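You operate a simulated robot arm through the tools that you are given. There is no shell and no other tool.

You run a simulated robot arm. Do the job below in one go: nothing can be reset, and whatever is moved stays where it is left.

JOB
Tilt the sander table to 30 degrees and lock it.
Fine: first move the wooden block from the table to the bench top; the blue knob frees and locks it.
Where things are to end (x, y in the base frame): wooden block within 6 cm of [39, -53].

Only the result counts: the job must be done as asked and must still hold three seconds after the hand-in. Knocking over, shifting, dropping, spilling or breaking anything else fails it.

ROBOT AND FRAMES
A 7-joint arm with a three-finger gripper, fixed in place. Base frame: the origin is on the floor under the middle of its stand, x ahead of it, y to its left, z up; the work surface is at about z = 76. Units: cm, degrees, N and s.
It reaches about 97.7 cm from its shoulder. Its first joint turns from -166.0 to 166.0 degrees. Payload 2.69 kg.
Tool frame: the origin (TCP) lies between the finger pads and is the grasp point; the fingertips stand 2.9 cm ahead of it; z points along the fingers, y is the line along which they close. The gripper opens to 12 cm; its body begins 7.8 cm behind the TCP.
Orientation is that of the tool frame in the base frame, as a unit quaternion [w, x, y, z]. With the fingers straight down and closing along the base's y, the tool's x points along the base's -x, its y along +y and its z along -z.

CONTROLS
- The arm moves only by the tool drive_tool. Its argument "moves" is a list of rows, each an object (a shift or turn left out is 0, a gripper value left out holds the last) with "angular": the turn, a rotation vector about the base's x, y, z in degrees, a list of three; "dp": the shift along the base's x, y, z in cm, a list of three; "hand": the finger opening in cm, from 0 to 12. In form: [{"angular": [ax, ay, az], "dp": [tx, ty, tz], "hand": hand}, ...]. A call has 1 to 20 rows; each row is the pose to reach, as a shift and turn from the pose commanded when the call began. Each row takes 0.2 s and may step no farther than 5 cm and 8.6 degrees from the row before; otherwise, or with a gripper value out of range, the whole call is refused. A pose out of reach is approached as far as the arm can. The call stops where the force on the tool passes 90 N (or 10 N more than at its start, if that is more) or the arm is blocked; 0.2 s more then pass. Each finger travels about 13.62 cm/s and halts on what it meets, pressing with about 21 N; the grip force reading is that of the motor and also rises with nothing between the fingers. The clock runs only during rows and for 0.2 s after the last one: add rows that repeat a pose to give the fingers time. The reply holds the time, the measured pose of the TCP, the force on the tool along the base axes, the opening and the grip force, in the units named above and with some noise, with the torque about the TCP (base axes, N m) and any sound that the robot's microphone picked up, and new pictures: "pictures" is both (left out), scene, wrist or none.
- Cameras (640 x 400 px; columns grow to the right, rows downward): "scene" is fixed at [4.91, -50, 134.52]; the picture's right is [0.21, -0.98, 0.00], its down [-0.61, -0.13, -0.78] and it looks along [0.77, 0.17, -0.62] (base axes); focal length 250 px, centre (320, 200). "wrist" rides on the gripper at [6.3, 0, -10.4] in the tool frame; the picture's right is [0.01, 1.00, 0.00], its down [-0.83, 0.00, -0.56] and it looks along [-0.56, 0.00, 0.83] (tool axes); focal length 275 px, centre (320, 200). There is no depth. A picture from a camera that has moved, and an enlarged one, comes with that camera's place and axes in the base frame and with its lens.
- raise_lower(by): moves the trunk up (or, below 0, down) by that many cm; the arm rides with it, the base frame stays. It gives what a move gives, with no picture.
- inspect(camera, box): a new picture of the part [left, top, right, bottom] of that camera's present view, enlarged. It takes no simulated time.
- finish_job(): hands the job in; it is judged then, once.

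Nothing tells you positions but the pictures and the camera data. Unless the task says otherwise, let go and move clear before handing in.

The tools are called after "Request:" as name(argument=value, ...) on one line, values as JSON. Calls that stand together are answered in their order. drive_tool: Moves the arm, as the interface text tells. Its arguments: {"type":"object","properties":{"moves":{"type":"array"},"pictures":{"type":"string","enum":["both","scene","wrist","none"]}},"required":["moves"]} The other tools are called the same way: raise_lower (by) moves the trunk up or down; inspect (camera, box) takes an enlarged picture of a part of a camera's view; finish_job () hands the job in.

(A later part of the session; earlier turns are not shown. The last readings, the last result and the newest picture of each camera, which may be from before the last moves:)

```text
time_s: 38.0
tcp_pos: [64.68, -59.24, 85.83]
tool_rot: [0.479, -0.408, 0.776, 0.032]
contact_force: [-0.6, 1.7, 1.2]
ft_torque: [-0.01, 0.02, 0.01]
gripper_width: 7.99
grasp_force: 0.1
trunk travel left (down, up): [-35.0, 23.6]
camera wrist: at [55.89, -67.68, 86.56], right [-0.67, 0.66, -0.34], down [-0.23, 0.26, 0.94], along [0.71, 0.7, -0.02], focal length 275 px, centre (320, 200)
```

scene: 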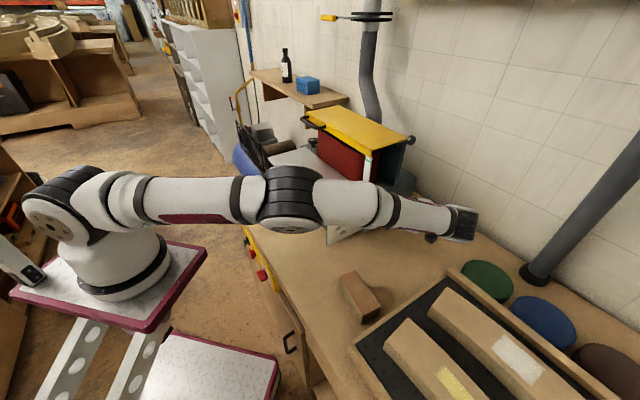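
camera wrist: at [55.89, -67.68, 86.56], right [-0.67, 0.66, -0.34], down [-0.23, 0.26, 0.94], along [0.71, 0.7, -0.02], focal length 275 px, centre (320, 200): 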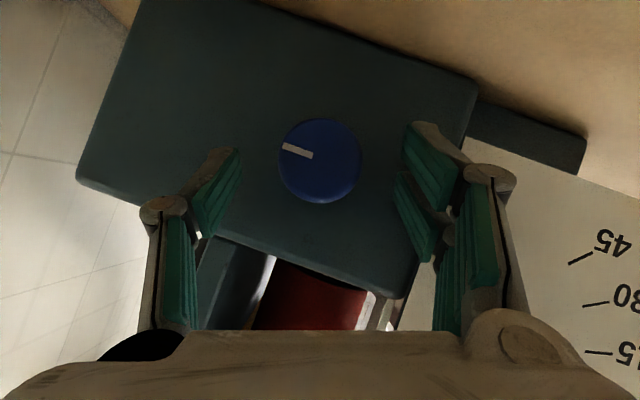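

The fingertips are level with the cap. I'll go 0.7 cm further along the axis and close slowly onto the rim.

Request:
drive_tool(moves=[{"dp": [0.25, 0.15, -0.19]}, {"dp": [0.5, 0.3, -0.38], "hand": 7}, {"dp": [0.5, 0.3, -0.38], "hand": 6}, {"dp": [0.5, 0.3, -0.38], "hand": 5}, {"dp": [0.5, 0.3, -0.38], "hand": 4}, {"dp": [0.5, 0.3, -0.38], "hand": 2}, {"dp": [0.5, 0.3, -0.38], "hand": 0}, {"dp": [0.5, 0.3, -0.38], "hand": 0}])

Request:
inspect(camera="wrist", box=[200, 80, 440, 230])

```text
time_s: 39.8
tcp_pos: [65.11, -58.9, 85.41]
tool_rot: [0.479, -0.408, 0.776, 0.032]
contact_force: [-0.7, 1.2, -0.7]
ft_torque: [0.01, -0.04, -0.02]
gripper_width: 4.02
grasp_force: 44.6
trunk travel left (down, up): [-35.0, 23.6]
camera wrist: at [56.35, -67.44, 86.16], right [-0.67, 0.66, -0.34], down [-0.23, 0.26, 0.94], along [0.71, 0.7, -0.02], focal length 275 px, centre (320, 200)
```

scene: 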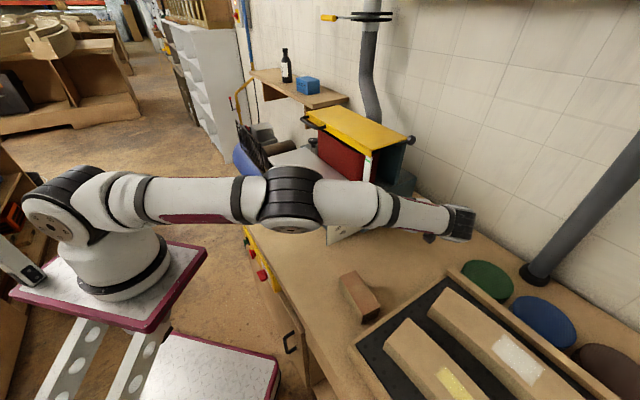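
wrist: 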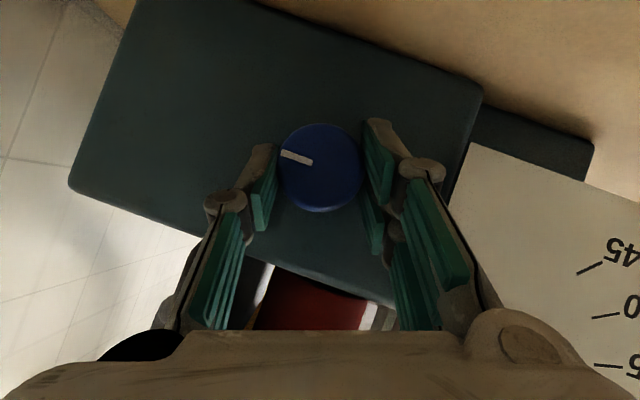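

```text
2.67 times, centred on (320, 155) of wrist
camera zoom: at [56.35, -67.44, 86.16], right [-0.67, 0.66, -0.34], down [-0.23, 0.26, 0.94], along [0.71, 0.7, -0.02], focal length 734 px, centre (320, 320)
```

zoom: 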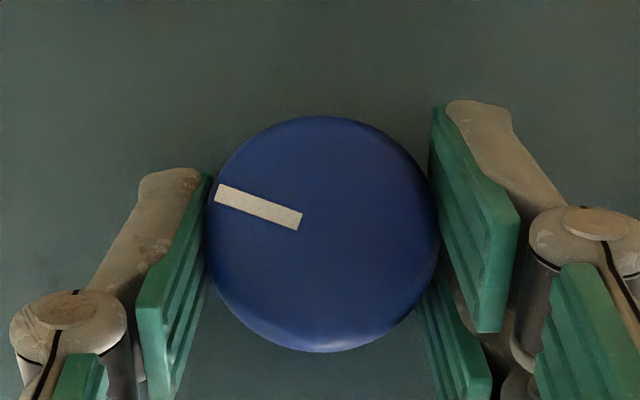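

I have the knob at 4.0 cm between the fingers, with the mark clearly visible. I'll turn it anticlockwise, seen facing the knob, by 16° about its own axis, then check the torque and the mark.

Request:
drive_tool(moves=[{"dp": [-0.05, 0.05, -0.03], "angular": [-2.83, -2.83, 0]}, {"dp": [-0.098, 0.098, -0.062], "angular": [-5.66, -5.66, 0]}, {"dp": [-0.145, 0.145, -0.1], "angular": [-8.5, -8.5, 0]}, {"dp": [-0.189, 0.189, -0.143], "angular": [-11.31, -11.31, 0]}, {"dp": [-0.189, 0.189, -0.143], "angular": [-11.31, -11.31, 0]}], pictures="both")

Request:
inspect(camera="wrist", box=[200, 80, 440, 230])

```text
time_s: 41.0
tcp_pos: [64.9, -58.74, 85.36]
tool_rot: [0.512, -0.455, 0.724, -0.083]
contact_force: [-3.4, 2.9, -0.3]
ft_torque: [-0.2, 0.22, 0.06]
gripper_width: 4.04
grasp_force: 45.1
trunk travel left (down, up): [-35.0, 23.6]
camera wrist: at [56.03, -67.12, 85.94], right [-0.57, 0.57, -0.59], down [-0.4, 0.43, 0.81], along [0.71, 0.7, -0.02], focal length 275 px, centre (320, 200)
```

scene: 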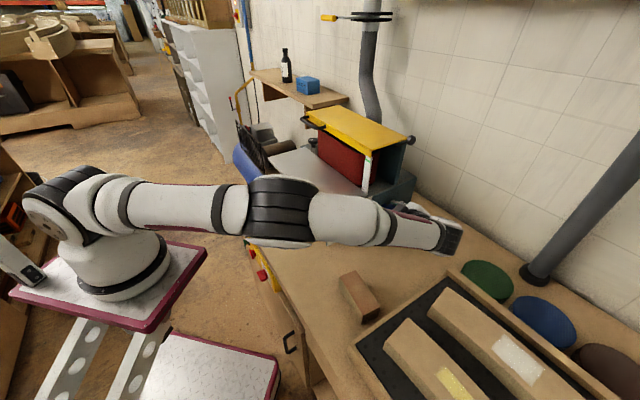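
wrist: 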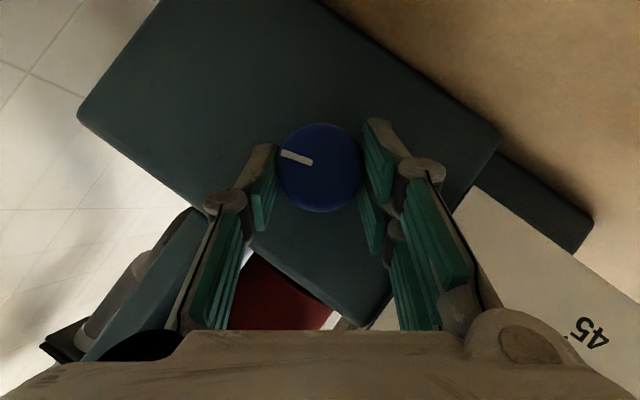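

```text
2.67 times, centred on (320, 155) of wrist
camera zoom: at [56.03, -67.12, 85.94], right [-0.57, 0.57, -0.59], down [-0.4, 0.43, 0.81], along [0.71, 0.7, -0.02], focal length 734 px, centre (320, 320)
```

zoom: 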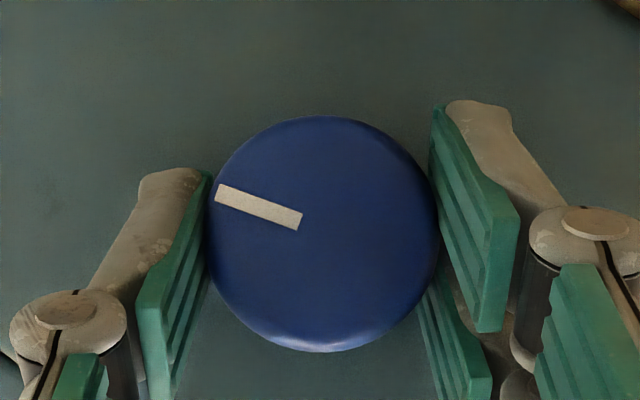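

The knob turned with the hand, with almost no resisting torque. I'll keep going anticlockwise another 24° and see how the torque and the mark respond.

Request:
drive_tool(moves=[{"dp": [-0.042, 0.042, -0.048], "angular": [-2.83, -2.83, 0]}, {"dp": [-0.082, 0.082, -0.098], "angular": [-5.66, -5.66, 0]}, {"dp": [-0.119, 0.119, -0.152], "angular": [-8.5, -8.5, 0]}, {"dp": [-0.154, 0.154, -0.21], "angular": [-11.31, -11.31, 0]}, {"dp": [-0.185, 0.185, -0.272], "angular": [-14.14, -14.14, 0]}, {"dp": [-0.214, 0.214, -0.337], "angular": [-16.97, -16.97, 0]}, {"dp": [-0.214, 0.214, -0.337], "angular": [-16.97, -16.97, 0]}])

Request:
inspect(camera="wrist", box=[200, 80, 440, 230])

```text
time_s: 42.6
tcp_pos: [64.65, -58.52, 85.05]
tool_rot: [0.54, -0.506, 0.622, -0.256]
contact_force: [18.3, -8.3, 3.6]
ft_torque: [0.19, -0.4, -0.21]
gripper_width: 4.02
grasp_force: 44.7
trunk travel left (down, up): [-35.0, 23.6]
camera wrist: at [55.64, -66.75, 85.38], right [-0.35, 0.35, -0.87], down [-0.6, 0.63, 0.5], along [0.72, 0.69, -0.01], focal length 275 px, centre (320, 200)
```

scene: 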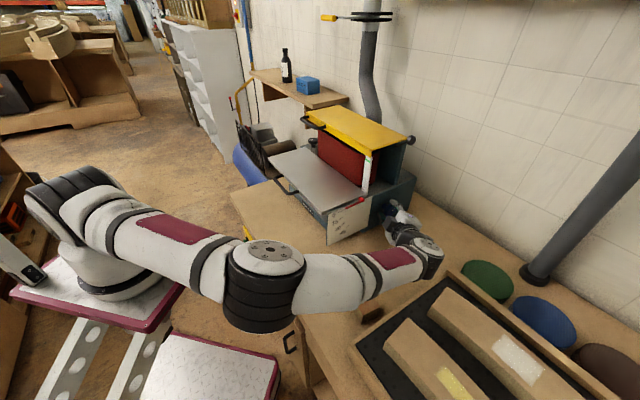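
wrist: 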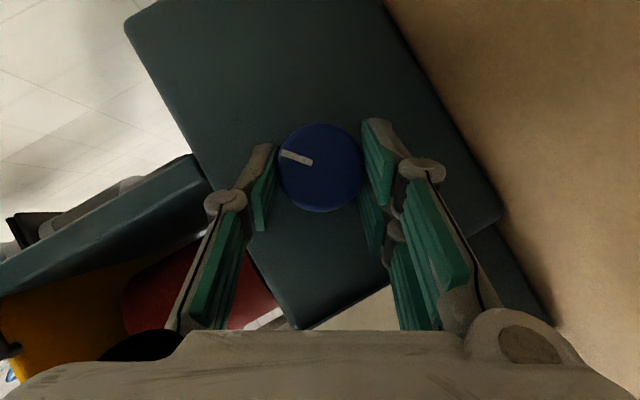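

```text
2.67 times, centred on (320, 155) of wrist
camera zoom: at [55.64, -66.75, 85.38], right [-0.35, 0.35, -0.87], down [-0.6, 0.63, 0.5], along [0.72, 0.69, -0.01], focal length 734 px, centre (320, 320)
```

zoom: 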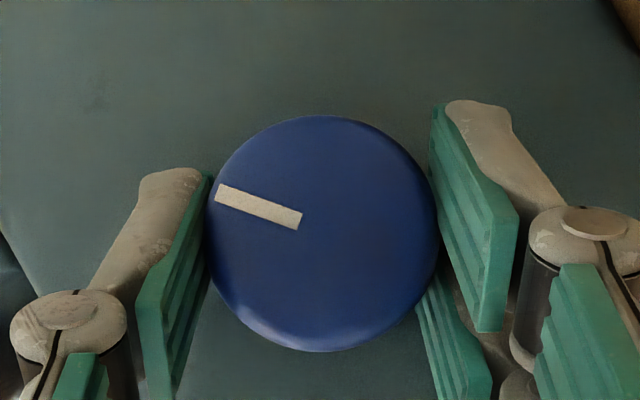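

The knob has now turned about 40° anticlockwise with the hand, but the elbow has swung low over the bench. I'll check whether the forearm is near the block before doing anything else.

Request:
inspect(camera="scene", box=[200, 190, 460, 350])

Request:
inspect(camera="scene", box=[310, 170, 430, 250])

```text
2.46 times, centred on (330, 270) of scene
camera zoom: at [4.91, -50.0, 134.52], right [0.21, -0.98, 0.0], down [-0.61, -0.13, -0.78], along [0.77, 0.17, -0.62], focal length 617 px, centre (295, 28)
```

zoom: 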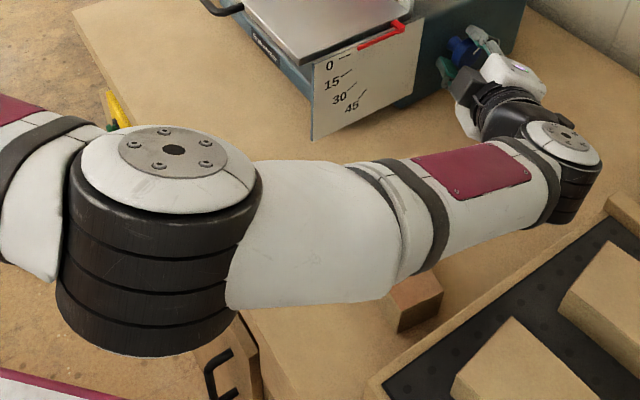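

```text
5.00 times, centred on (370, 210) of scene
camera zoom: at [4.91, -50.0, 134.52], right [0.21, -0.98, 0.0], down [-0.61, -0.13, -0.78], along [0.77, 0.17, -0.62], focal length 1252 px, centre (70, 150)
```

zoom: 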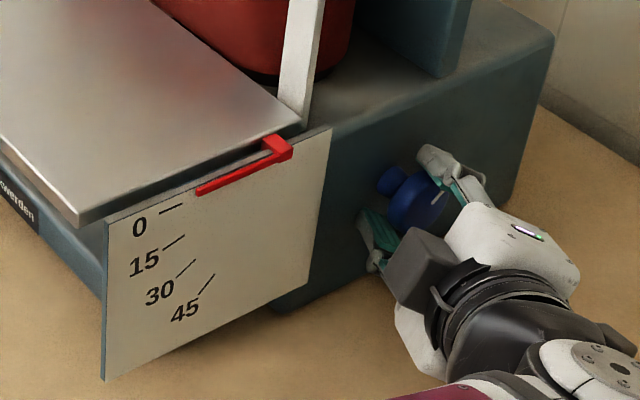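

Request:
inspect(camera="scene", box=[370, 185, 450, 260])

Request:
inspect(camera="wrist", box=[0, 0, 640, 400])

```text
5.33 times, centred on (410, 222) of scene
camera zoom: at [4.91, -50.0, 134.52], right [0.21, -0.98, 0.0], down [-0.61, -0.13, -0.78], along [0.77, 0.17, -0.62], focal length 1336 px, centre (-160, 80)
```

zoom: 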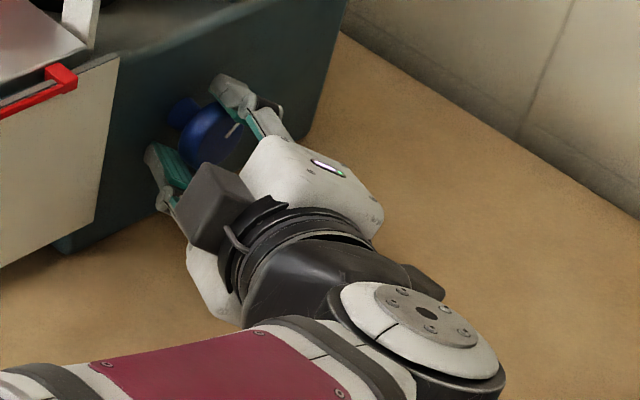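

```text
1.00 times, centred on (320, 200) of wrist (not enlarged: the box is as wide or as high as the picture)
camera zoom: at [55.64, -66.75, 85.38], right [-0.35, 0.35, -0.87], down [-0.6, 0.63, 0.5], along [0.72, 0.69, -0.01], focal length 275 px, centre (320, 200)
```

zoom: 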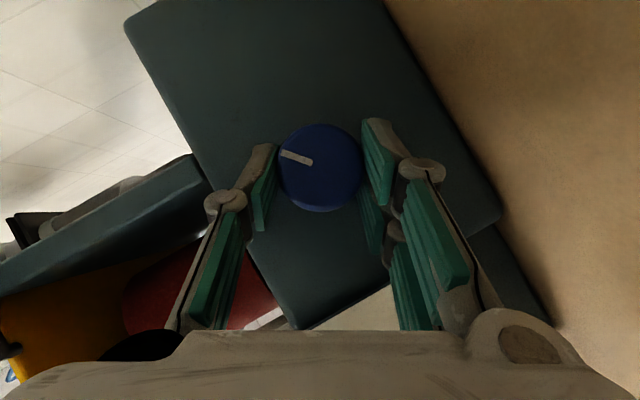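

The fingers still hold the knob cleanly and the block hasn't moved. I'll open the fingers in place, check that the side force disappears, then swing the hand back for a second stroke.

Request:
drive_tool(moves=[{"dp": [0, 0, 0], "hand": 5}, {"dp": [0, 0, 0], "hand": 6.5}, {"dp": [0, 0, 0], "hand": 8}, {"dp": [0, 0, 0], "hand": 8}], pictures="wrist")

```text
time_s: 43.6
tcp_pos: [64.58, -58.59, 84.97]
tool_rot: [0.539, -0.507, 0.622, -0.255]
contact_force: [0.1, 0.5, -1.0]
ft_torque: [0.05, -0.03, 0.01]
gripper_width: 8.0
grasp_force: 0.0
trunk travel left (down, up): [-35.0, 23.6]
camera wrist: at [55.52, -66.72, 85.35], right [-0.35, 0.35, -0.87], down [-0.6, 0.63, 0.5], along [0.72, 0.7, -0.01], focal length 275 px, centre (320, 200)
```

wrist: 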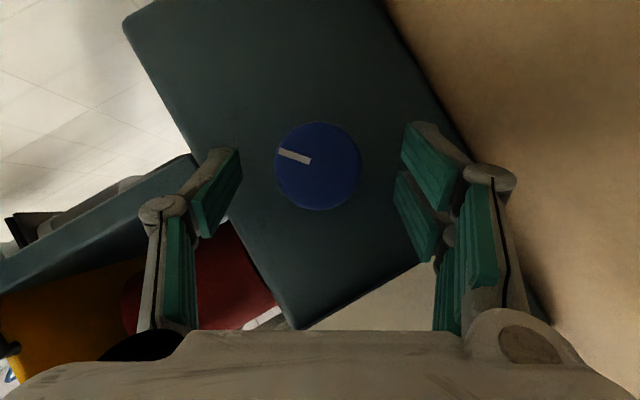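

The forces vanished once the fingers opened, so the arm isn't touching anything else. I'll rotate back 44° around the knob axis with the fingers open, then grip again.

Request:
drive_tool(moves=[{"dp": [0.06, -0.06, 0.127], "angular": [5.66, 5.66, 0]}, {"dp": [0.132, -0.132, 0.239], "angular": [11.31, 11.31, 0]}, {"dp": [0.214, -0.214, 0.337], "angular": [16.97, 16.97, 0]}, {"dp": [0.305, -0.305, 0.417], "angular": [22.63, 22.63, 0]}, {"dp": [0.403, -0.403, 0.48], "angular": [28.28, 28.28, 0]}, {"dp": [0.455, -0.455, 0.503], "angular": [31.11, 31.11, 0]}, {"dp": [0.455, -0.455, 0.503], "angular": [31.11, 31.11, 0]}])

Request:
inspect(camera="wrist", box=[200, 80, 440, 230])

```text
time_s: 45.2
tcp_pos: [65.22, -58.88, 85.49]
tool_rot: [0.469, -0.394, 0.788, 0.062]
contact_force: [0.0, 0.4, -0.7]
ft_torque: [0.04, 0.01, 0.04]
gripper_width: 8.0
grasp_force: 0.1
trunk travel left (down, up): [-35.0, 23.6]
camera wrist: at [56.5, -67.47, 86.29], right [-0.68, 0.68, -0.28], down [-0.18, 0.21, 0.96], along [0.71, 0.7, -0.02], focal length 275 px, centre (320, 200)
```

scene: 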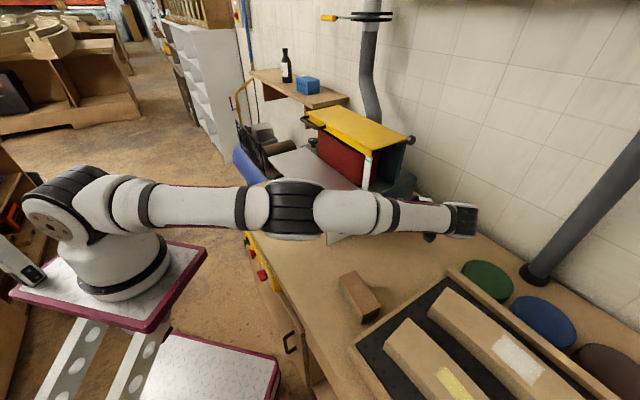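
wrist: 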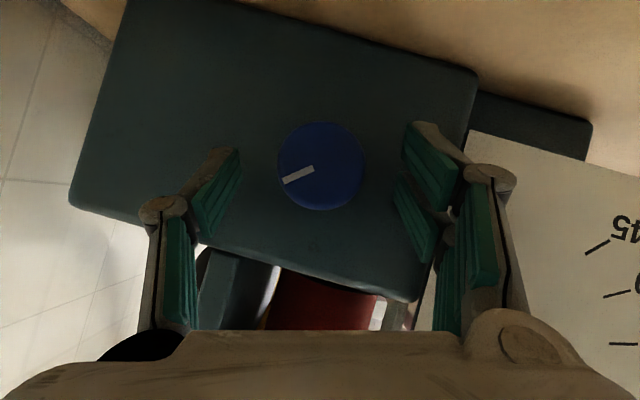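

```text
2.67 times, centred on (320, 155) of wrist
camera zoom: at [56.5, -67.47, 86.29], right [-0.68, 0.68, -0.28], down [-0.18, 0.21, 0.96], along [0.71, 0.7, -0.02], focal length 734 px, centre (320, 320)
```

zoom: 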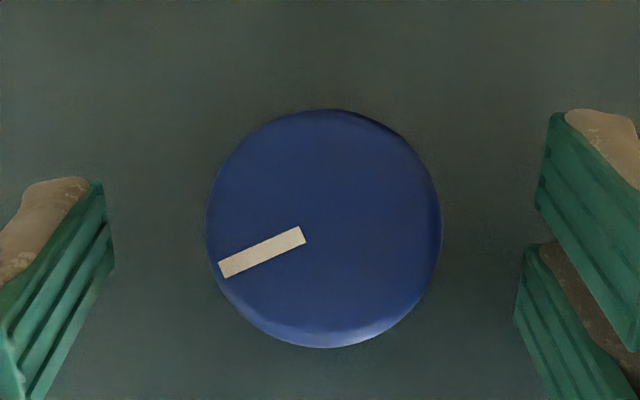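

The mark has moved about 40° anticlockwise and stays there. I'll grip again and make the second stroke.

Request:
drive_tool(moves=[{"dp": [0, 0, 0], "hand": 6.5}, {"dp": [0, 0, 0], "hand": 5}, {"dp": [0, 0, 0], "hand": 3}, {"dp": [0, 0, 0], "hand": 0}, {"dp": [0, 0, 0], "hand": 0}, {"dp": [-0.05, 0.05, -0.026], "angular": [-2.83, -2.83, 0]}, {"dp": [-0.1, 0.1, -0.052], "angular": [-5.66, -5.66, 0]}, {"dp": [-0.145, 0.145, -0.085], "angular": [-8.5, -8.5, 0]}, {"dp": [-0.19, 0.19, -0.123], "angular": [-11.31, -11.31, 0]}, {"dp": [-0.23, 0.23, -0.165], "angular": [-14.14, -14.14, 0]}, {"dp": [-0.265, 0.265, -0.21], "angular": [-16.97, -16.97, 0]}, {"dp": [-0.265, 0.265, -0.21], "angular": [-16.97, -16.97, 0]}], pictures="both")

Request:
inspect(camera="wrist", box=[200, 80, 440, 230])

```text
time_s: 47.8
tcp_pos: [64.92, -58.66, 85.36]
tool_rot: [0.517, -0.465, 0.709, -0.115]
contact_force: [8.2, -2.4, 5.0]
ft_torque: [-0.09, -0.06, -0.31]
gripper_width: 4.03
grasp_force: 44.9
trunk travel left (down, up): [-35.0, 23.6]
camera wrist: at [55.94, -67.0, 85.9], right [-0.54, 0.54, -0.65], down [-0.44, 0.47, 0.76], along [0.72, 0.7, -0.02], focal length 275 px, centre (320, 200)
```

scene: 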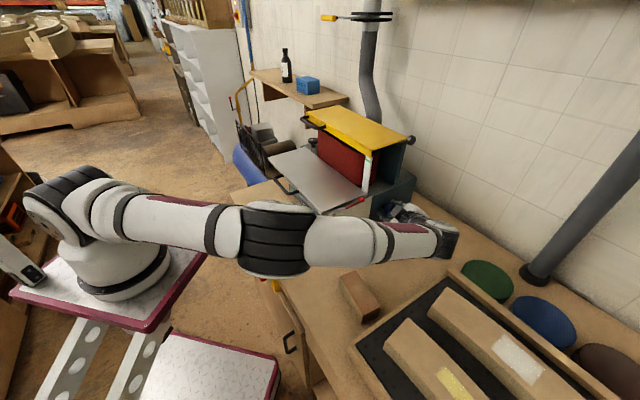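
wrist: 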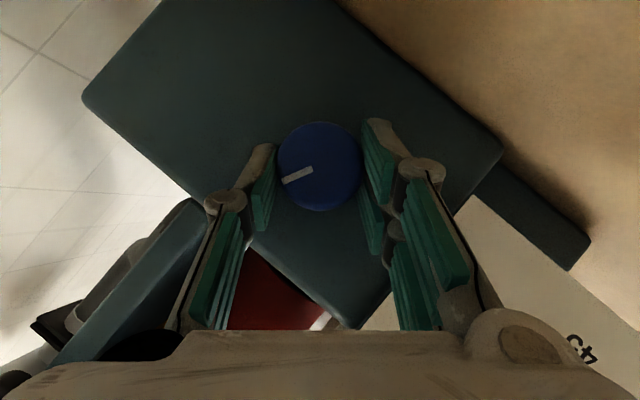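

```text
2.67 times, centred on (320, 155) of wrist
camera zoom: at [55.94, -67.0, 85.9], right [-0.54, 0.54, -0.65], down [-0.44, 0.47, 0.76], along [0.72, 0.7, -0.02], focal length 734 px, centre (320, 320)
```

zoom: 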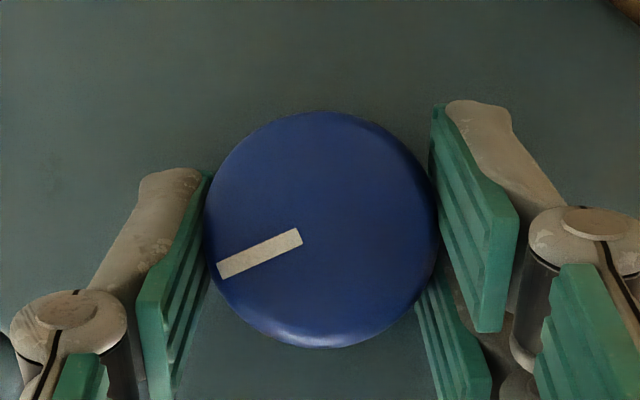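

Request:
inspect(camera="scene", box=[250, 130, 410, 240])

```text
3.64 times, centred on (330, 185) of scene
camera zoom: at [4.91, -50.0, 134.52], right [0.21, -0.98, 0.0], down [-0.61, -0.13, -0.78], along [0.77, 0.17, -0.62], focal length 911 px, centre (284, 254)
```

zoom: 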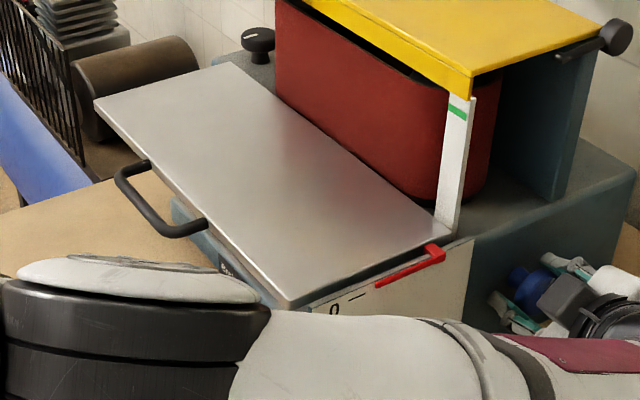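

The table is still at 0 and the elbow is well clear of the handle and the block. I'll finish this stroke with another 20°.

Request:
drive_tool(moves=[{"dp": [-0.035, 0.035, -0.05], "angular": [-2.83, -2.83, 0]}, {"dp": [-0.065, 0.065, -0.106], "angular": [-5.66, -5.66, 0]}, {"dp": [-0.095, 0.095, -0.165], "angular": [-8.5, -8.5, 0]}, {"dp": [-0.12, 0.12, -0.2256], "angular": [-11.31, -11.31, 0]}, {"dp": [-0.145, 0.145, -0.29], "angular": [-14.14, -14.14, 0]}, {"dp": [-0.145, 0.145, -0.29], "angular": [-14.14, -14.14, 0]}], pictures="both")

Request:
inspect(camera="wrist", box=[200, 80, 440, 230])

Request:
inspect(camera="scene", box=[250, 130, 410, 240])

```text
time_s: 49.2
tcp_pos: [64.73, -58.46, 85.04]
tool_rot: [0.54, -0.507, 0.622, -0.255]
contact_force: [12.8, -2.2, 5.5]
ft_torque: [0.25, -0.39, 0.51]
gripper_width: 4.03
grasp_force: 44.8
trunk travel left (down, up): [-35.0, 23.6]
camera wrist: at [55.63, -66.72, 85.41], right [-0.35, 0.35, -0.87], down [-0.6, 0.63, 0.5], along [0.72, 0.7, -0.01], focal length 275 px, centre (320, 200)
```

scene: 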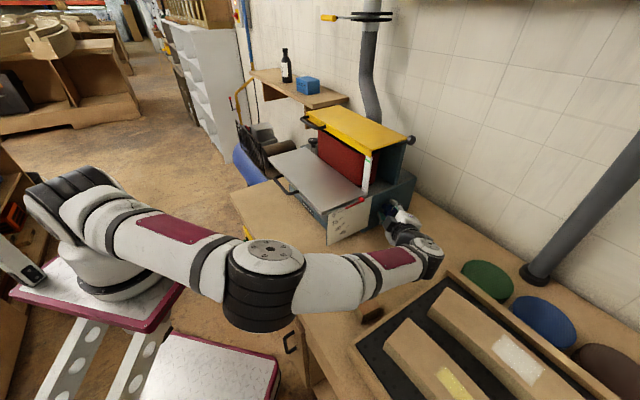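
wrist: 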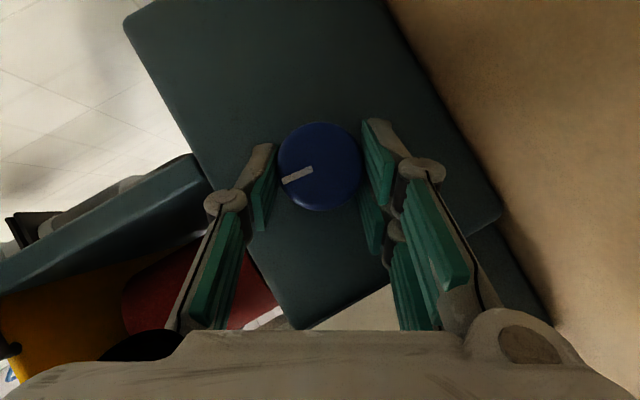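

```text
2.67 times, centred on (320, 155) of wrist
camera zoom: at [55.63, -66.72, 85.41], right [-0.35, 0.35, -0.87], down [-0.6, 0.63, 0.5], along [0.72, 0.7, -0.01], focal length 734 px, centre (320, 320)
```

zoom: 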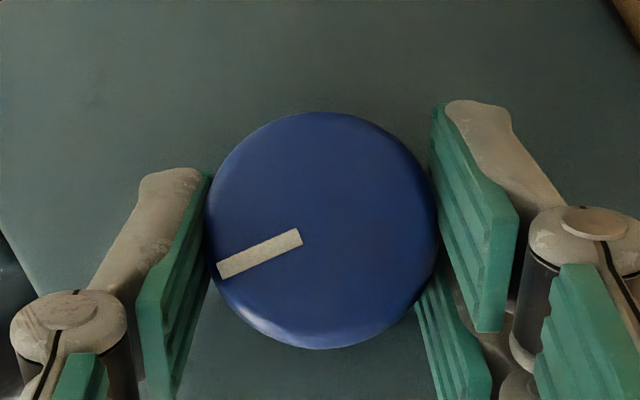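

```text
3.64 times, centred on (330, 185) of scene
camera zoom: at [4.91, -50.0, 134.52], right [0.21, -0.98, 0.0], down [-0.61, -0.13, -0.78], along [0.77, 0.17, -0.62], focal length 911 px, centre (284, 254)
```

zoom: 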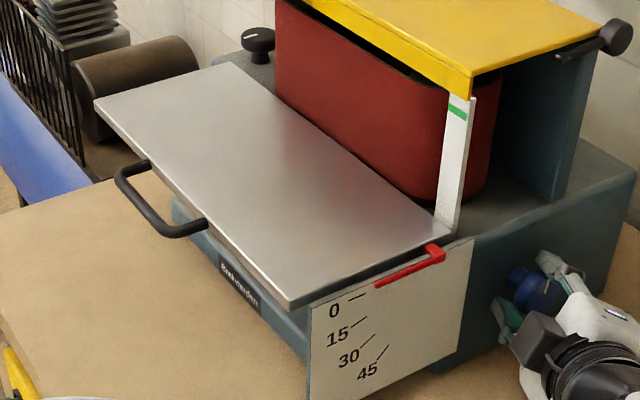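

The knob has now turned about 84° anticlockwise, with the pointer still at 0. I'll let go, back straight out, and rise clear. Next I'll go to the black handle on the table's front edge, around (61, -26, 92), and see whether the table is free.

Request:
drive_tool(moves=[{"dp": [0, 0, 0], "hand": 5}, {"dp": [0, 0, 0], "hand": 7}, {"dp": [0, 0, 0], "hand": 8}, {"dp": [-2.3, -0.6, 0.7]}, {"dp": [-5.6, -1.4, 1.7]}, {"dp": [-8, -1.5, 5]}, {"dp": [-10, -1.5, 9.5]}, {"dp": [-12, -1.2, 14]}, {"dp": [-13, -1, 18.5]}, {"dp": [-13, -1, 23]}, {"dp": [-13, -1, 23]}])

Request:
inspect(camera="scene", box=[250, 130, 430, 250])

```text
time_s: 51.6
tcp_pos: [51.92, -59.5, 107.97]
tool_rot: [0.54, -0.507, 0.621, -0.256]
contact_force: [-0.1, 0.6, 0.0]
ft_torque: [0.02, 0.02, -0.01]
gripper_width: 8.02
grasp_force: 0.1
trunk travel left (down, up): [-35.0, 23.6]
camera wrist: at [42.8, -67.74, 108.33], right [-0.35, 0.35, -0.87], down [-0.6, 0.63, 0.5], along [0.72, 0.69, -0.01], focal length 275 px, centre (320, 200)
```

scene: 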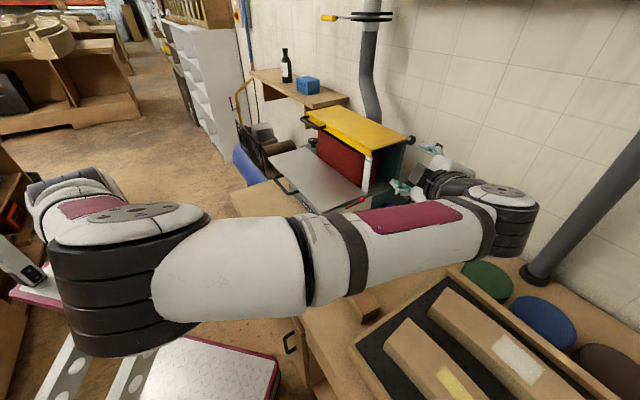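
wrist: 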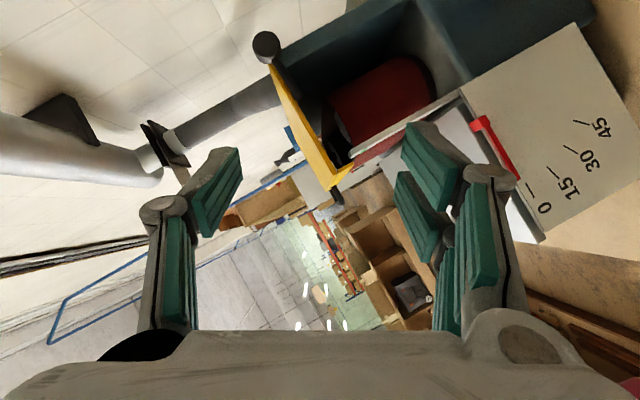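

```text
3.33 times, centred on (340, 190) of scene
camera zoom: at [4.91, -50.0, 134.52], right [0.21, -0.98, 0.0], down [-0.61, -0.13, -0.78], along [0.77, 0.17, -0.62], focal length 835 px, centre (253, 233)
```

zoom: 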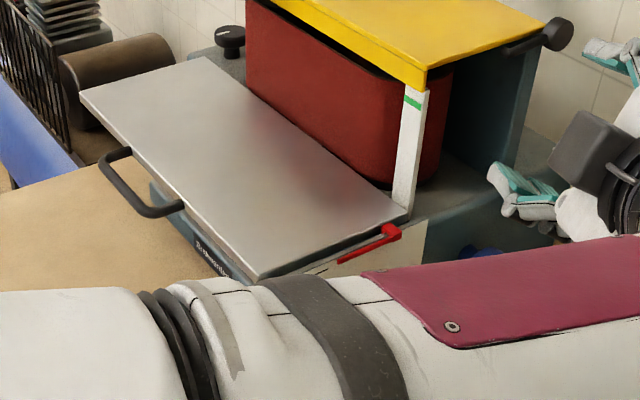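

The pointer still reads 0 and nothing else has moved. I'll swing over to in front of the handle while turning the hand, so it points down and towards the table with the fingers closing across the bar.

Request:
drive_tool(moves=[{"dp": [-1, 4, 2], "angular": [-1.73, 4.22, -5.46], "hand": 6}, {"dp": [-1.5, 8.5, 3.5], "angular": [-3.47, 8.44, -10.92]}, {"dp": [-2, 13, 4], "angular": [-5.2, 12.65, -16.38]}, {"dp": [-2, 17.5, 4], "angular": [-6.93, 16.87, -21.84]}, {"dp": [-1.5, 22, 4], "angular": [-8.66, 21.09, -27.3]}, {"dp": [-0.5, 26.5, 3], "angular": [-10.4, 25.31, -32.75]}, {"dp": [0.5, 31, 2], "angular": [-12.13, 29.52, -38.21]}, {"dp": [1.5, 35, 0], "angular": [-13.86, 33.74, -43.67]}, {"dp": [1.5, 35, 0], "angular": [-13.86, 33.74, -43.67]}])

```text
time_s: 53.6
tcp_pos: [54.63, -26.12, 110.13]
tool_rot: [0.146, -0.353, 0.855, -0.351]
contact_force: [-0.9, -0.2, -0.4]
ft_torque: [0.04, 0.01, 0.01]
gripper_width: 5.98
grasp_force: 0.0
out of reach, approached as far as the arm can: row 8, 9
trunk travel left (down, up): [-35.0, 23.6]
camera wrist: at [44.96, -25.54, 117.57], right [-0.51, 0.5, -0.7], down [0.31, 0.87, 0.39], along [0.8, -0.02, -0.59], focal length 275 px, centre (320, 200)
```

scene: 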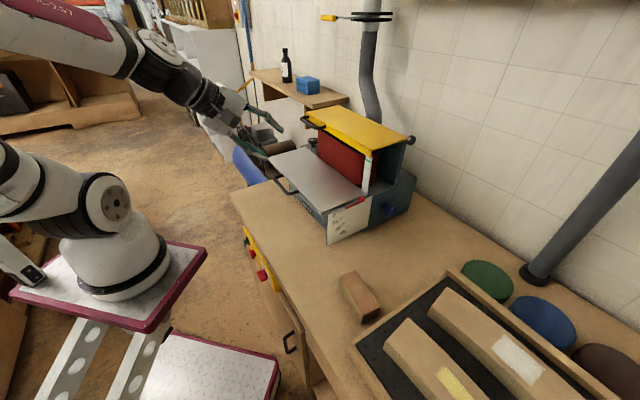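
wrist: 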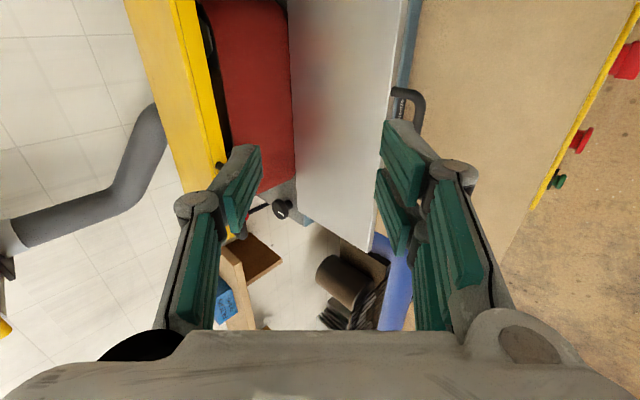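

The 45° pitch folds the arm too close to its own shoulder here. The simpler way is to point the closed hand straight down and press on the table near its front edge, so I'll set that up above about (65.8, -30.4).

Request:
drive_tool(moves=[{"dp": [2, -0.7, 0], "angular": [5.3, 5.3, 0], "hand": 3}, {"dp": [4, -1.4, 0], "angular": [10.6, 10.6, 0], "hand": 0}, {"dp": [6, -2.2, -1], "angular": [15.9, 15.9, 0]}, {"dp": [8, -3, -3], "angular": [21.2, 21.2, 0]}, {"dp": [10, -3.8, -5], "angular": [26.5, 26.5, 0]}, {"dp": [11.2, -4.3, -8], "angular": [31.8, 31.8, 0]}, {"dp": [11.2, -4.3, -8], "angular": [31.8, 31.8, 0]}])

Request:
inspect(camera="scene", box=[250, 110, 430, 240])

```text
time_s: 55.2
tcp_pos: [65.69, -30.58, 102.55]
tool_rot: [-0.001, -0.382, 0.924, 0.002]
contact_force: [-0.3, 0.6, -0.1]
ft_torque: [0.0, 0.0, 0.03]
gripper_width: 0.0
grasp_force: 21.3
trunk travel left (down, up): [-35.0, 23.6]
camera wrist: at [61.36, -35.24, 112.92], right [-0.71, 0.7, 0.01], down [0.59, 0.59, 0.56], along [0.39, 0.4, -0.83], focal length 275 px, centre (320, 200)
```

scene: 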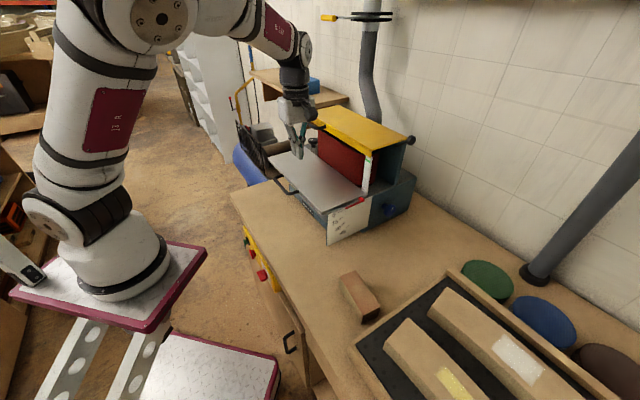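
wrist: 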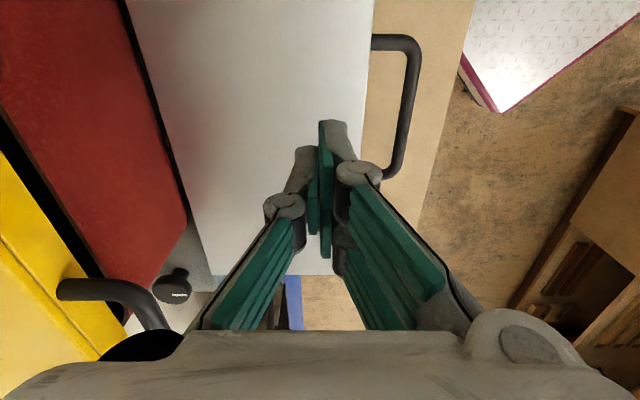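

```text
3.08 times, centred on (340, 175) of scene
camera zoom: at [4.91, -50.0, 134.52], right [0.21, -0.98, 0.0], down [-0.61, -0.13, -0.78], along [0.77, 0.17, -0.62], focal length 771 px, centre (258, 277)
```

zoom: 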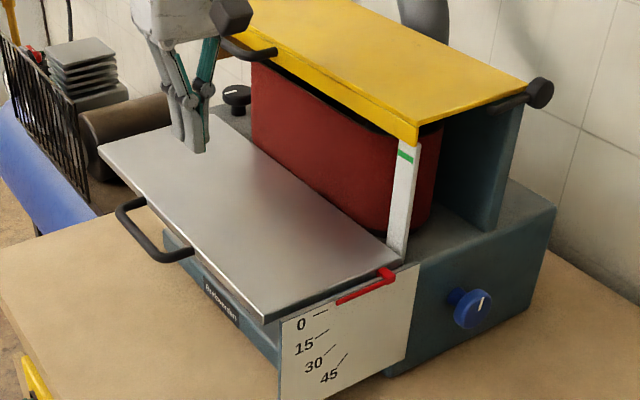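

Everything is in view: the knob mark now points nearly straight up and the pointer is on 0. I'll bring the closed fingertips down to just above the table, then press gently in small steps.

Request:
drive_tool(moves=[{"dp": [0, 0, -2.5]}, {"dp": [0, 0, -4.5]}, {"dp": [0, 0, -5.5]}, {"dp": [0, 0, -5.8]}, {"dp": [0, 0, -5.8]}], pictures="scene")

Request:
inspect(camera="scene", box=[270, 130, 370, 200])

```text
time_s: 56.4
tcp_pos: [65.82, -30.49, 96.62]
tool_rot: [0.0, -0.382, 0.924, 0.001]
contact_force: [-0.3, -0.6, -0.1]
ft_torque: [0.02, 0.03, -0.04]
gripper_width: 0.02
grasp_force: 20.8
trunk travel left (down, up): [-35.0, 23.6]
```

scene: 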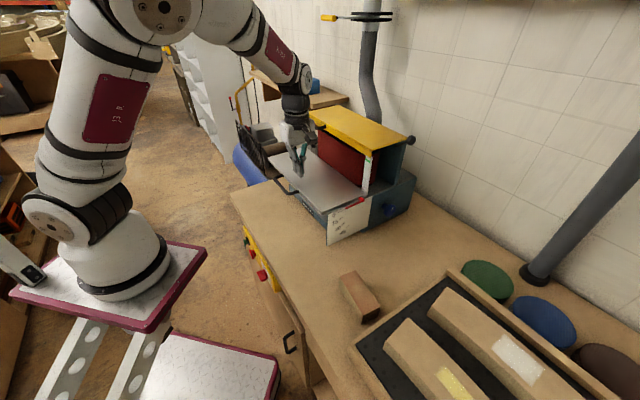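

```text
5.71 times, centred on (320, 165) of scene
camera zoom: at [4.91, -50.0, 134.52], right [0.21, -0.98, 0.0], down [-0.61, -0.13, -0.78], along [0.77, 0.17, -0.62], focal length 1431 px, centre (320, 400)
```

zoom: 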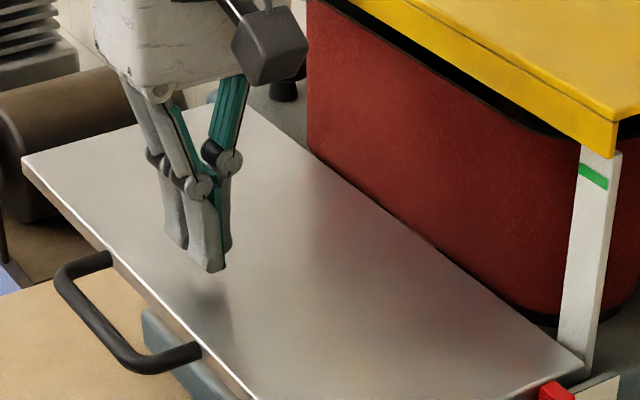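

Request:
drive_tool(moves=[{"dp": [0, 0, -0.3]}, {"dp": [0, 0, -0.6]}, {"dp": [0, 0, -0.6]}], pictures="none")

```text
time_s: 57.2
tcp_pos: [65.83, -30.41, 96.02]
tool_rot: [-0.001, -0.382, 0.924, 0.002]
contact_force: [-0.2, 0.0, 0.2]
ft_torque: [0.02, 0.02, 0.0]
gripper_width: 0.02
grasp_force: 20.7
trunk travel left (down, up): [-35.0, 23.6]
```

Request:
drive_tool(moves=[{"dp": [0, 0, -0.2]}, {"dp": [0, 0, -0.4]}, {"dp": [0, 0, -0.4]}], pictures="none")

```text
time_s: 58.0
tcp_pos: [65.69, -30.58, 95.8]
tool_rot: [0.0, -0.382, 0.924, 0.002]
contact_force: [0.4, -0.1, 0.6]
ft_torque: [-0.02, 0.01, 0.0]
gripper_width: 0.0
grasp_force: 21.4
trunk travel left (down, up): [-35.0, 23.6]
```

Request:
drive_tool(moves=[{"dp": [0, 0, -0.2]}, {"dp": [0, 0, -0.4]}, {"dp": [0, 0, -0.4]}], pictures="none")

```text
time_s: 58.8
tcp_pos: [65.7, -30.51, 95.25]
tool_rot: [-0.001, -0.382, 0.924, 0.002]
contact_force: [-0.5, -0.9, 3.7]
ft_torque: [-0.02, 0.01, 0.01]
gripper_width: 0.03
grasp_force: 20.7
trunk travel left (down, up): [-35.0, 23.6]
```

First contact, at about 4 N with the fingertips near z = 92.4. I'll press a little further to learn whether the table yields or resists.

Request:
drive_tool(moves=[{"dp": [0, 0, -0.15]}, {"dp": [0, 0, -0.3]}, {"dp": [0, 0, -0.3]}], pictures="none")

```text
time_s: 59.6
tcp_pos: [65.66, -30.39, 94.99]
tool_rot: [0.0, -0.382, 0.924, 0.003]
contact_force: [0.5, -1.0, 1.5]
ft_torque: [0.0, -0.01, 0.01]
gripper_width: 0.01
grasp_force: 21.1
trunk travel left (down, up): [-35.0, 23.6]
```

The force stayed tiny while the fingertips went lower, so the table seems to yield. I'll press another 1.2 cm slowly and look at the pointer.

Request:
drive_tool(moves=[{"dp": [0, 0, -0.2]}, {"dp": [0, 0, -0.4]}, {"dp": [0, 0, -0.6]}, {"dp": [0, 0, -0.8]}, {"dp": [0, 0, -1.0]}, {"dp": [0, 0, -1.2]}, {"dp": [0, 0, -1.2]}], pictures="scene")

Request:
inspect(camera="scene", box=[250, 130, 410, 240])

```text
time_s: 61.2
tcp_pos: [65.84, -30.44, 93.7]
tool_rot: [0.0, -0.382, 0.924, 0.003]
contact_force: [0.5, -0.8, 3.3]
ft_torque: [-0.04, -0.06, -0.04]
gripper_width: 0.0
grasp_force: 21.1
trunk travel left (down, up): [-35.0, 23.6]
```

scene: 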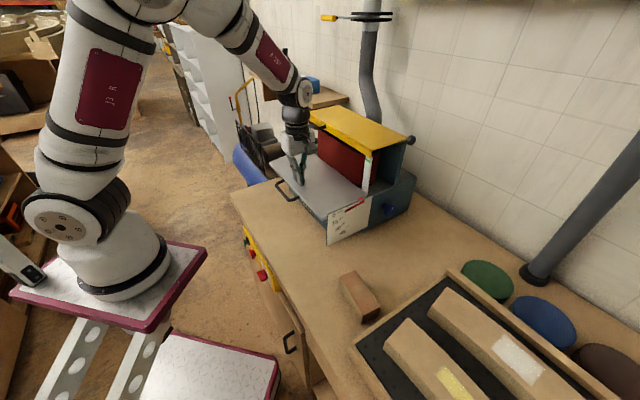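

```text
3.64 times, centred on (330, 185) of scene
camera zoom: at [4.91, -50.0, 134.52], right [0.21, -0.98, 0.0], down [-0.61, -0.13, -0.78], along [0.77, 0.17, -0.62], focal length 911 px, centre (284, 254)
```

zoom: 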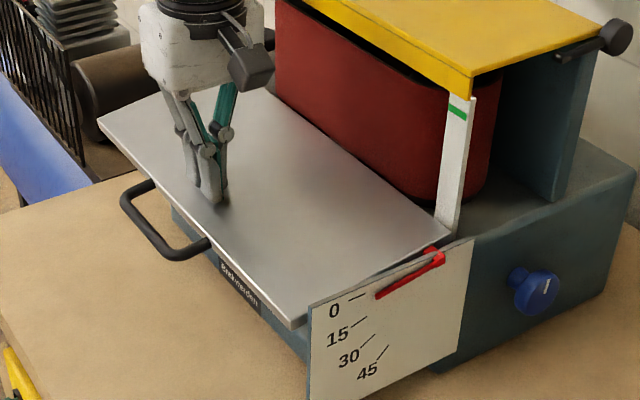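

The table is free: it tilts under about 3 N and the pointer now reads about 8°. I'll keep pressing smoothly and stop short of 30° to read the scale.

Request:
drive_tool(moves=[{"dp": [0, 0, -0.2]}, {"dp": [0, 0, -0.4]}, {"dp": [0, 0, -0.6]}, {"dp": [0, 0, -0.8]}, {"dp": [0, 0, -1.0]}, {"dp": [0, 0, -1.2]}, {"dp": [0, 0, -1.4]}, {"dp": [0, 0, -1.6]}, {"dp": [0, 0, -1.8]}, {"dp": [0, 0, -2.0]}, {"dp": [0, 0, -2.2]}, {"dp": [0, 0, -2.4]}, {"dp": [0, 0, -2.6]}, {"dp": [0, 0, -2.8]}, {"dp": [0, 0, -3.0]}, {"dp": [0, 0, -3.0]}], pictures="scene")

Request:
inspect(camera="scene", box=[310, 175, 390, 235])

Request:
inspect(camera="scene", box=[250, 130, 410, 240])

```text
time_s: 64.6
tcp_pos: [65.62, -30.27, 90.79]
tool_rot: [0.0, -0.382, 0.924, 0.003]
contact_force: [1.3, -0.2, 3.5]
ft_torque: [-0.01, -0.03, -0.01]
gripper_width: 0.03
grasp_force: 21.0
trunk travel left (down, up): [-35.0, 23.6]
```

scene: 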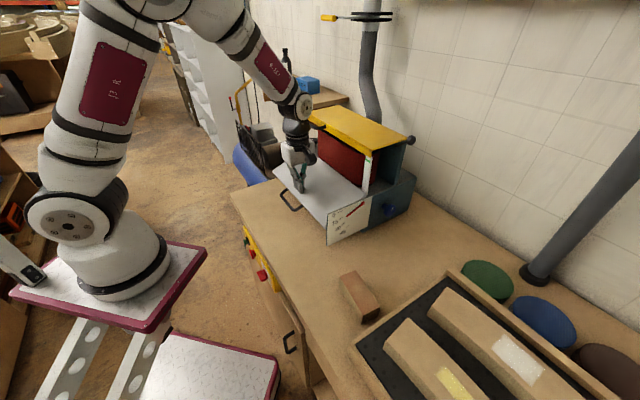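

```text
6.67 times, centred on (350, 205) of scene
camera zoom: at [4.91, -50.0, 134.52], right [0.21, -0.98, 0.0], down [-0.61, -0.13, -0.78], along [0.77, 0.17, -0.62], focal length 1670 px, centre (120, 167)
```

zoom: 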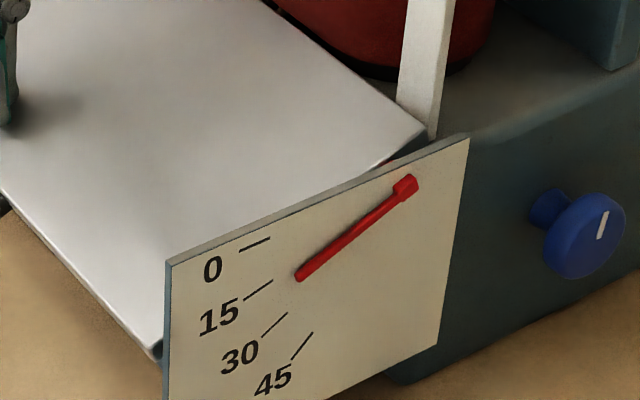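

```text
3.64 times, centred on (330, 185) of scene
camera zoom: at [4.91, -50.0, 134.52], right [0.21, -0.98, 0.0], down [-0.61, -0.13, -0.78], along [0.77, 0.17, -0.62], focal length 911 px, centre (284, 254)
```

zoom: 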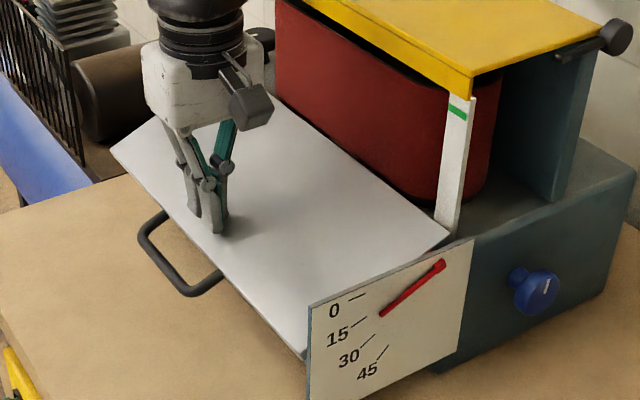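

By the scale the table is at roughly 21–23°. I'll press about 1.5 cm more, which should bring it to about 29°, and read it again before trimming.

Request:
drive_tool(moves=[{"dp": [0, 0, -0.2]}, {"dp": [0, 0, -0.4]}, {"dp": [0, 0, -0.6]}, {"dp": [0, 0, -0.8]}, {"dp": [0, 0, -1.0]}, {"dp": [0, 0, -1.2]}, {"dp": [0, 0, -1.4]}, {"dp": [0, 0, -1.5]}, {"dp": [0, 0, -1.5]}], pictures="scene")

Request:
inspect(camera="scene", box=[310, 175, 390, 235])

```text
time_s: 66.6
tcp_pos: [65.69, -30.42, 89.33]
tool_rot: [-0.001, -0.381, 0.925, 0.003]
contact_force: [0.1, -0.2, 1.0]
ft_torque: [0.01, -0.02, -0.01]
gripper_width: 0.0
grasp_force: 20.9
trunk travel left (down, up): [-35.0, 23.6]
```

scene: 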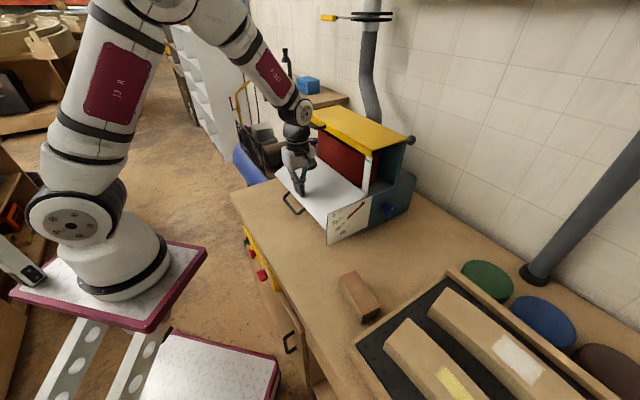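

```text
6.67 times, centred on (350, 205) of scene
camera zoom: at [4.91, -50.0, 134.52], right [0.21, -0.98, 0.0], down [-0.61, -0.13, -0.78], along [0.77, 0.17, -0.62], focal length 1670 px, centre (120, 167)
```

zoom: 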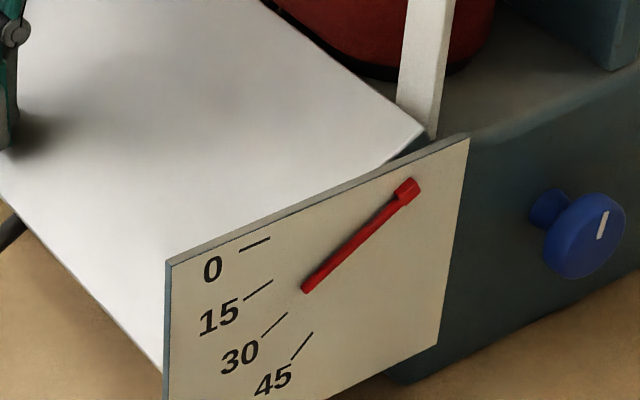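

The extended pointer line falls about 1–1.5° short of the 30 mark, at about 28.5°. Before trimming I'll lift the fingers a little to see whether friction holds the table in place.

Request:
drive_tool(moves=[{"dp": [0, 0, 0.5]}, {"dp": [0, 0, 1.5]}, {"dp": [0, 0, 3]}, {"dp": [0, 0, 3]}, {"dp": [0, 0, 3]}, {"dp": [0, 0, 3]}], pictures="scene")

Request:
inspect(camera="scene", box=[310, 175, 390, 235])

Request:
inspect(camera="scene", box=[260, 140, 360, 220])

```text
time_s: 68.0
tcp_pos: [65.81, -30.36, 92.36]
tool_rot: [0.0, -0.382, 0.924, 0.002]
contact_force: [0.1, 0.0, 0.2]
ft_torque: [-0.02, -0.01, 0.03]
gripper_width: 0.0
grasp_force: 20.8
trunk travel left (down, up): [-35.0, 23.6]
```

scene: 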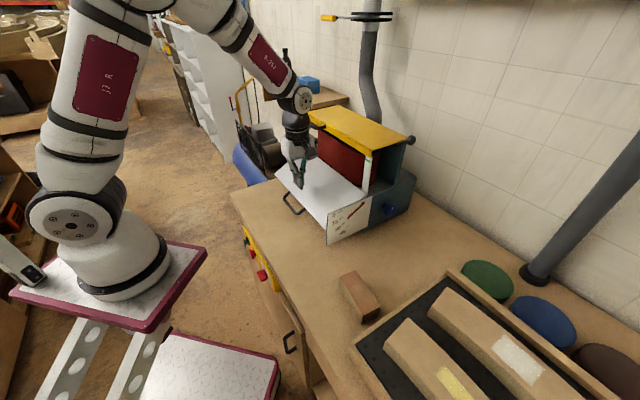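

```text
6.67 times, centred on (350, 205) of scene
camera zoom: at [4.91, -50.0, 134.52], right [0.21, -0.98, 0.0], down [-0.61, -0.13, -0.78], along [0.77, 0.17, -0.62], focal length 1670 px, centre (120, 167)
```

zoom: 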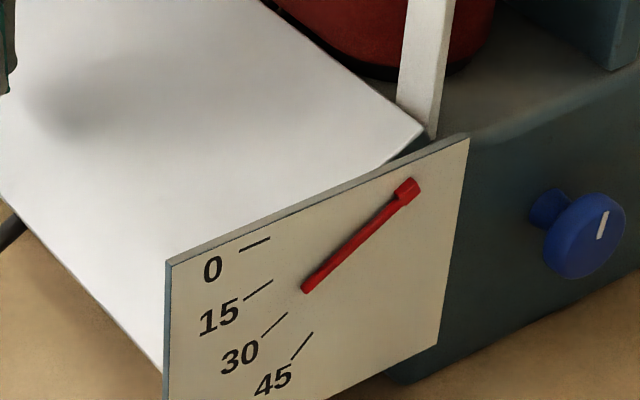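

```text
5.00 times, centred on (310, 180) of scene
camera zoom: at [4.91, -50.0, 134.52], right [0.21, -0.98, 0.0], down [-0.61, -0.13, -0.78], along [0.77, 0.17, -0.62], focal length 1252 px, centre (370, 300)
```

zoom: 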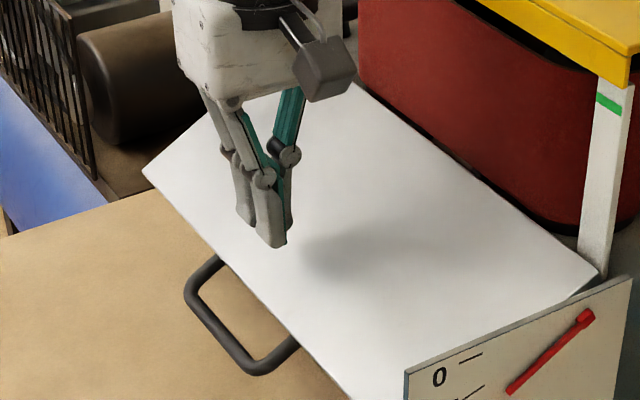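

Friction holds the table where I left it. I'll move the hand out to look at the scale square-on with the wrist camera for an accurate reading.

Request:
drive_tool(moves=[{"dp": [0, 0, 4.5]}, {"dp": [0, 0, 9]}, {"dp": [0, 0, 13.5]}, {"dp": [-2, -3.1, 17], "angular": [3.18, -6.44, 1.2]}, {"dp": [-4, -6.2, 17.5], "angular": [6.36, -12.88, 2.4]}, {"dp": [-6, -9.3, 17.5], "angular": [9.54, -19.32, 3.6]}, {"dp": [-8, -12.4, 17.5], "angular": [12.72, -25.76, 4.8]}, {"dp": [-10, -15.6, 17.5], "angular": [15.9, -32.2, 6.0]}, {"dp": [-12, -18.8, 16], "angular": [19.08, -38.64, 7.2]}, {"dp": [-14, -22, 13], "angular": [22.27, -45.08, 8.4]}, {"dp": [-15.6, -25, 9.5], "angular": [25.45, -51.52, 9.6]}, {"dp": [-15.6, -25, 9.5], "angular": [25.45, -51.52, 9.6]}])

```text
refused: row 4 steps farther than a row can; nothing moved
```

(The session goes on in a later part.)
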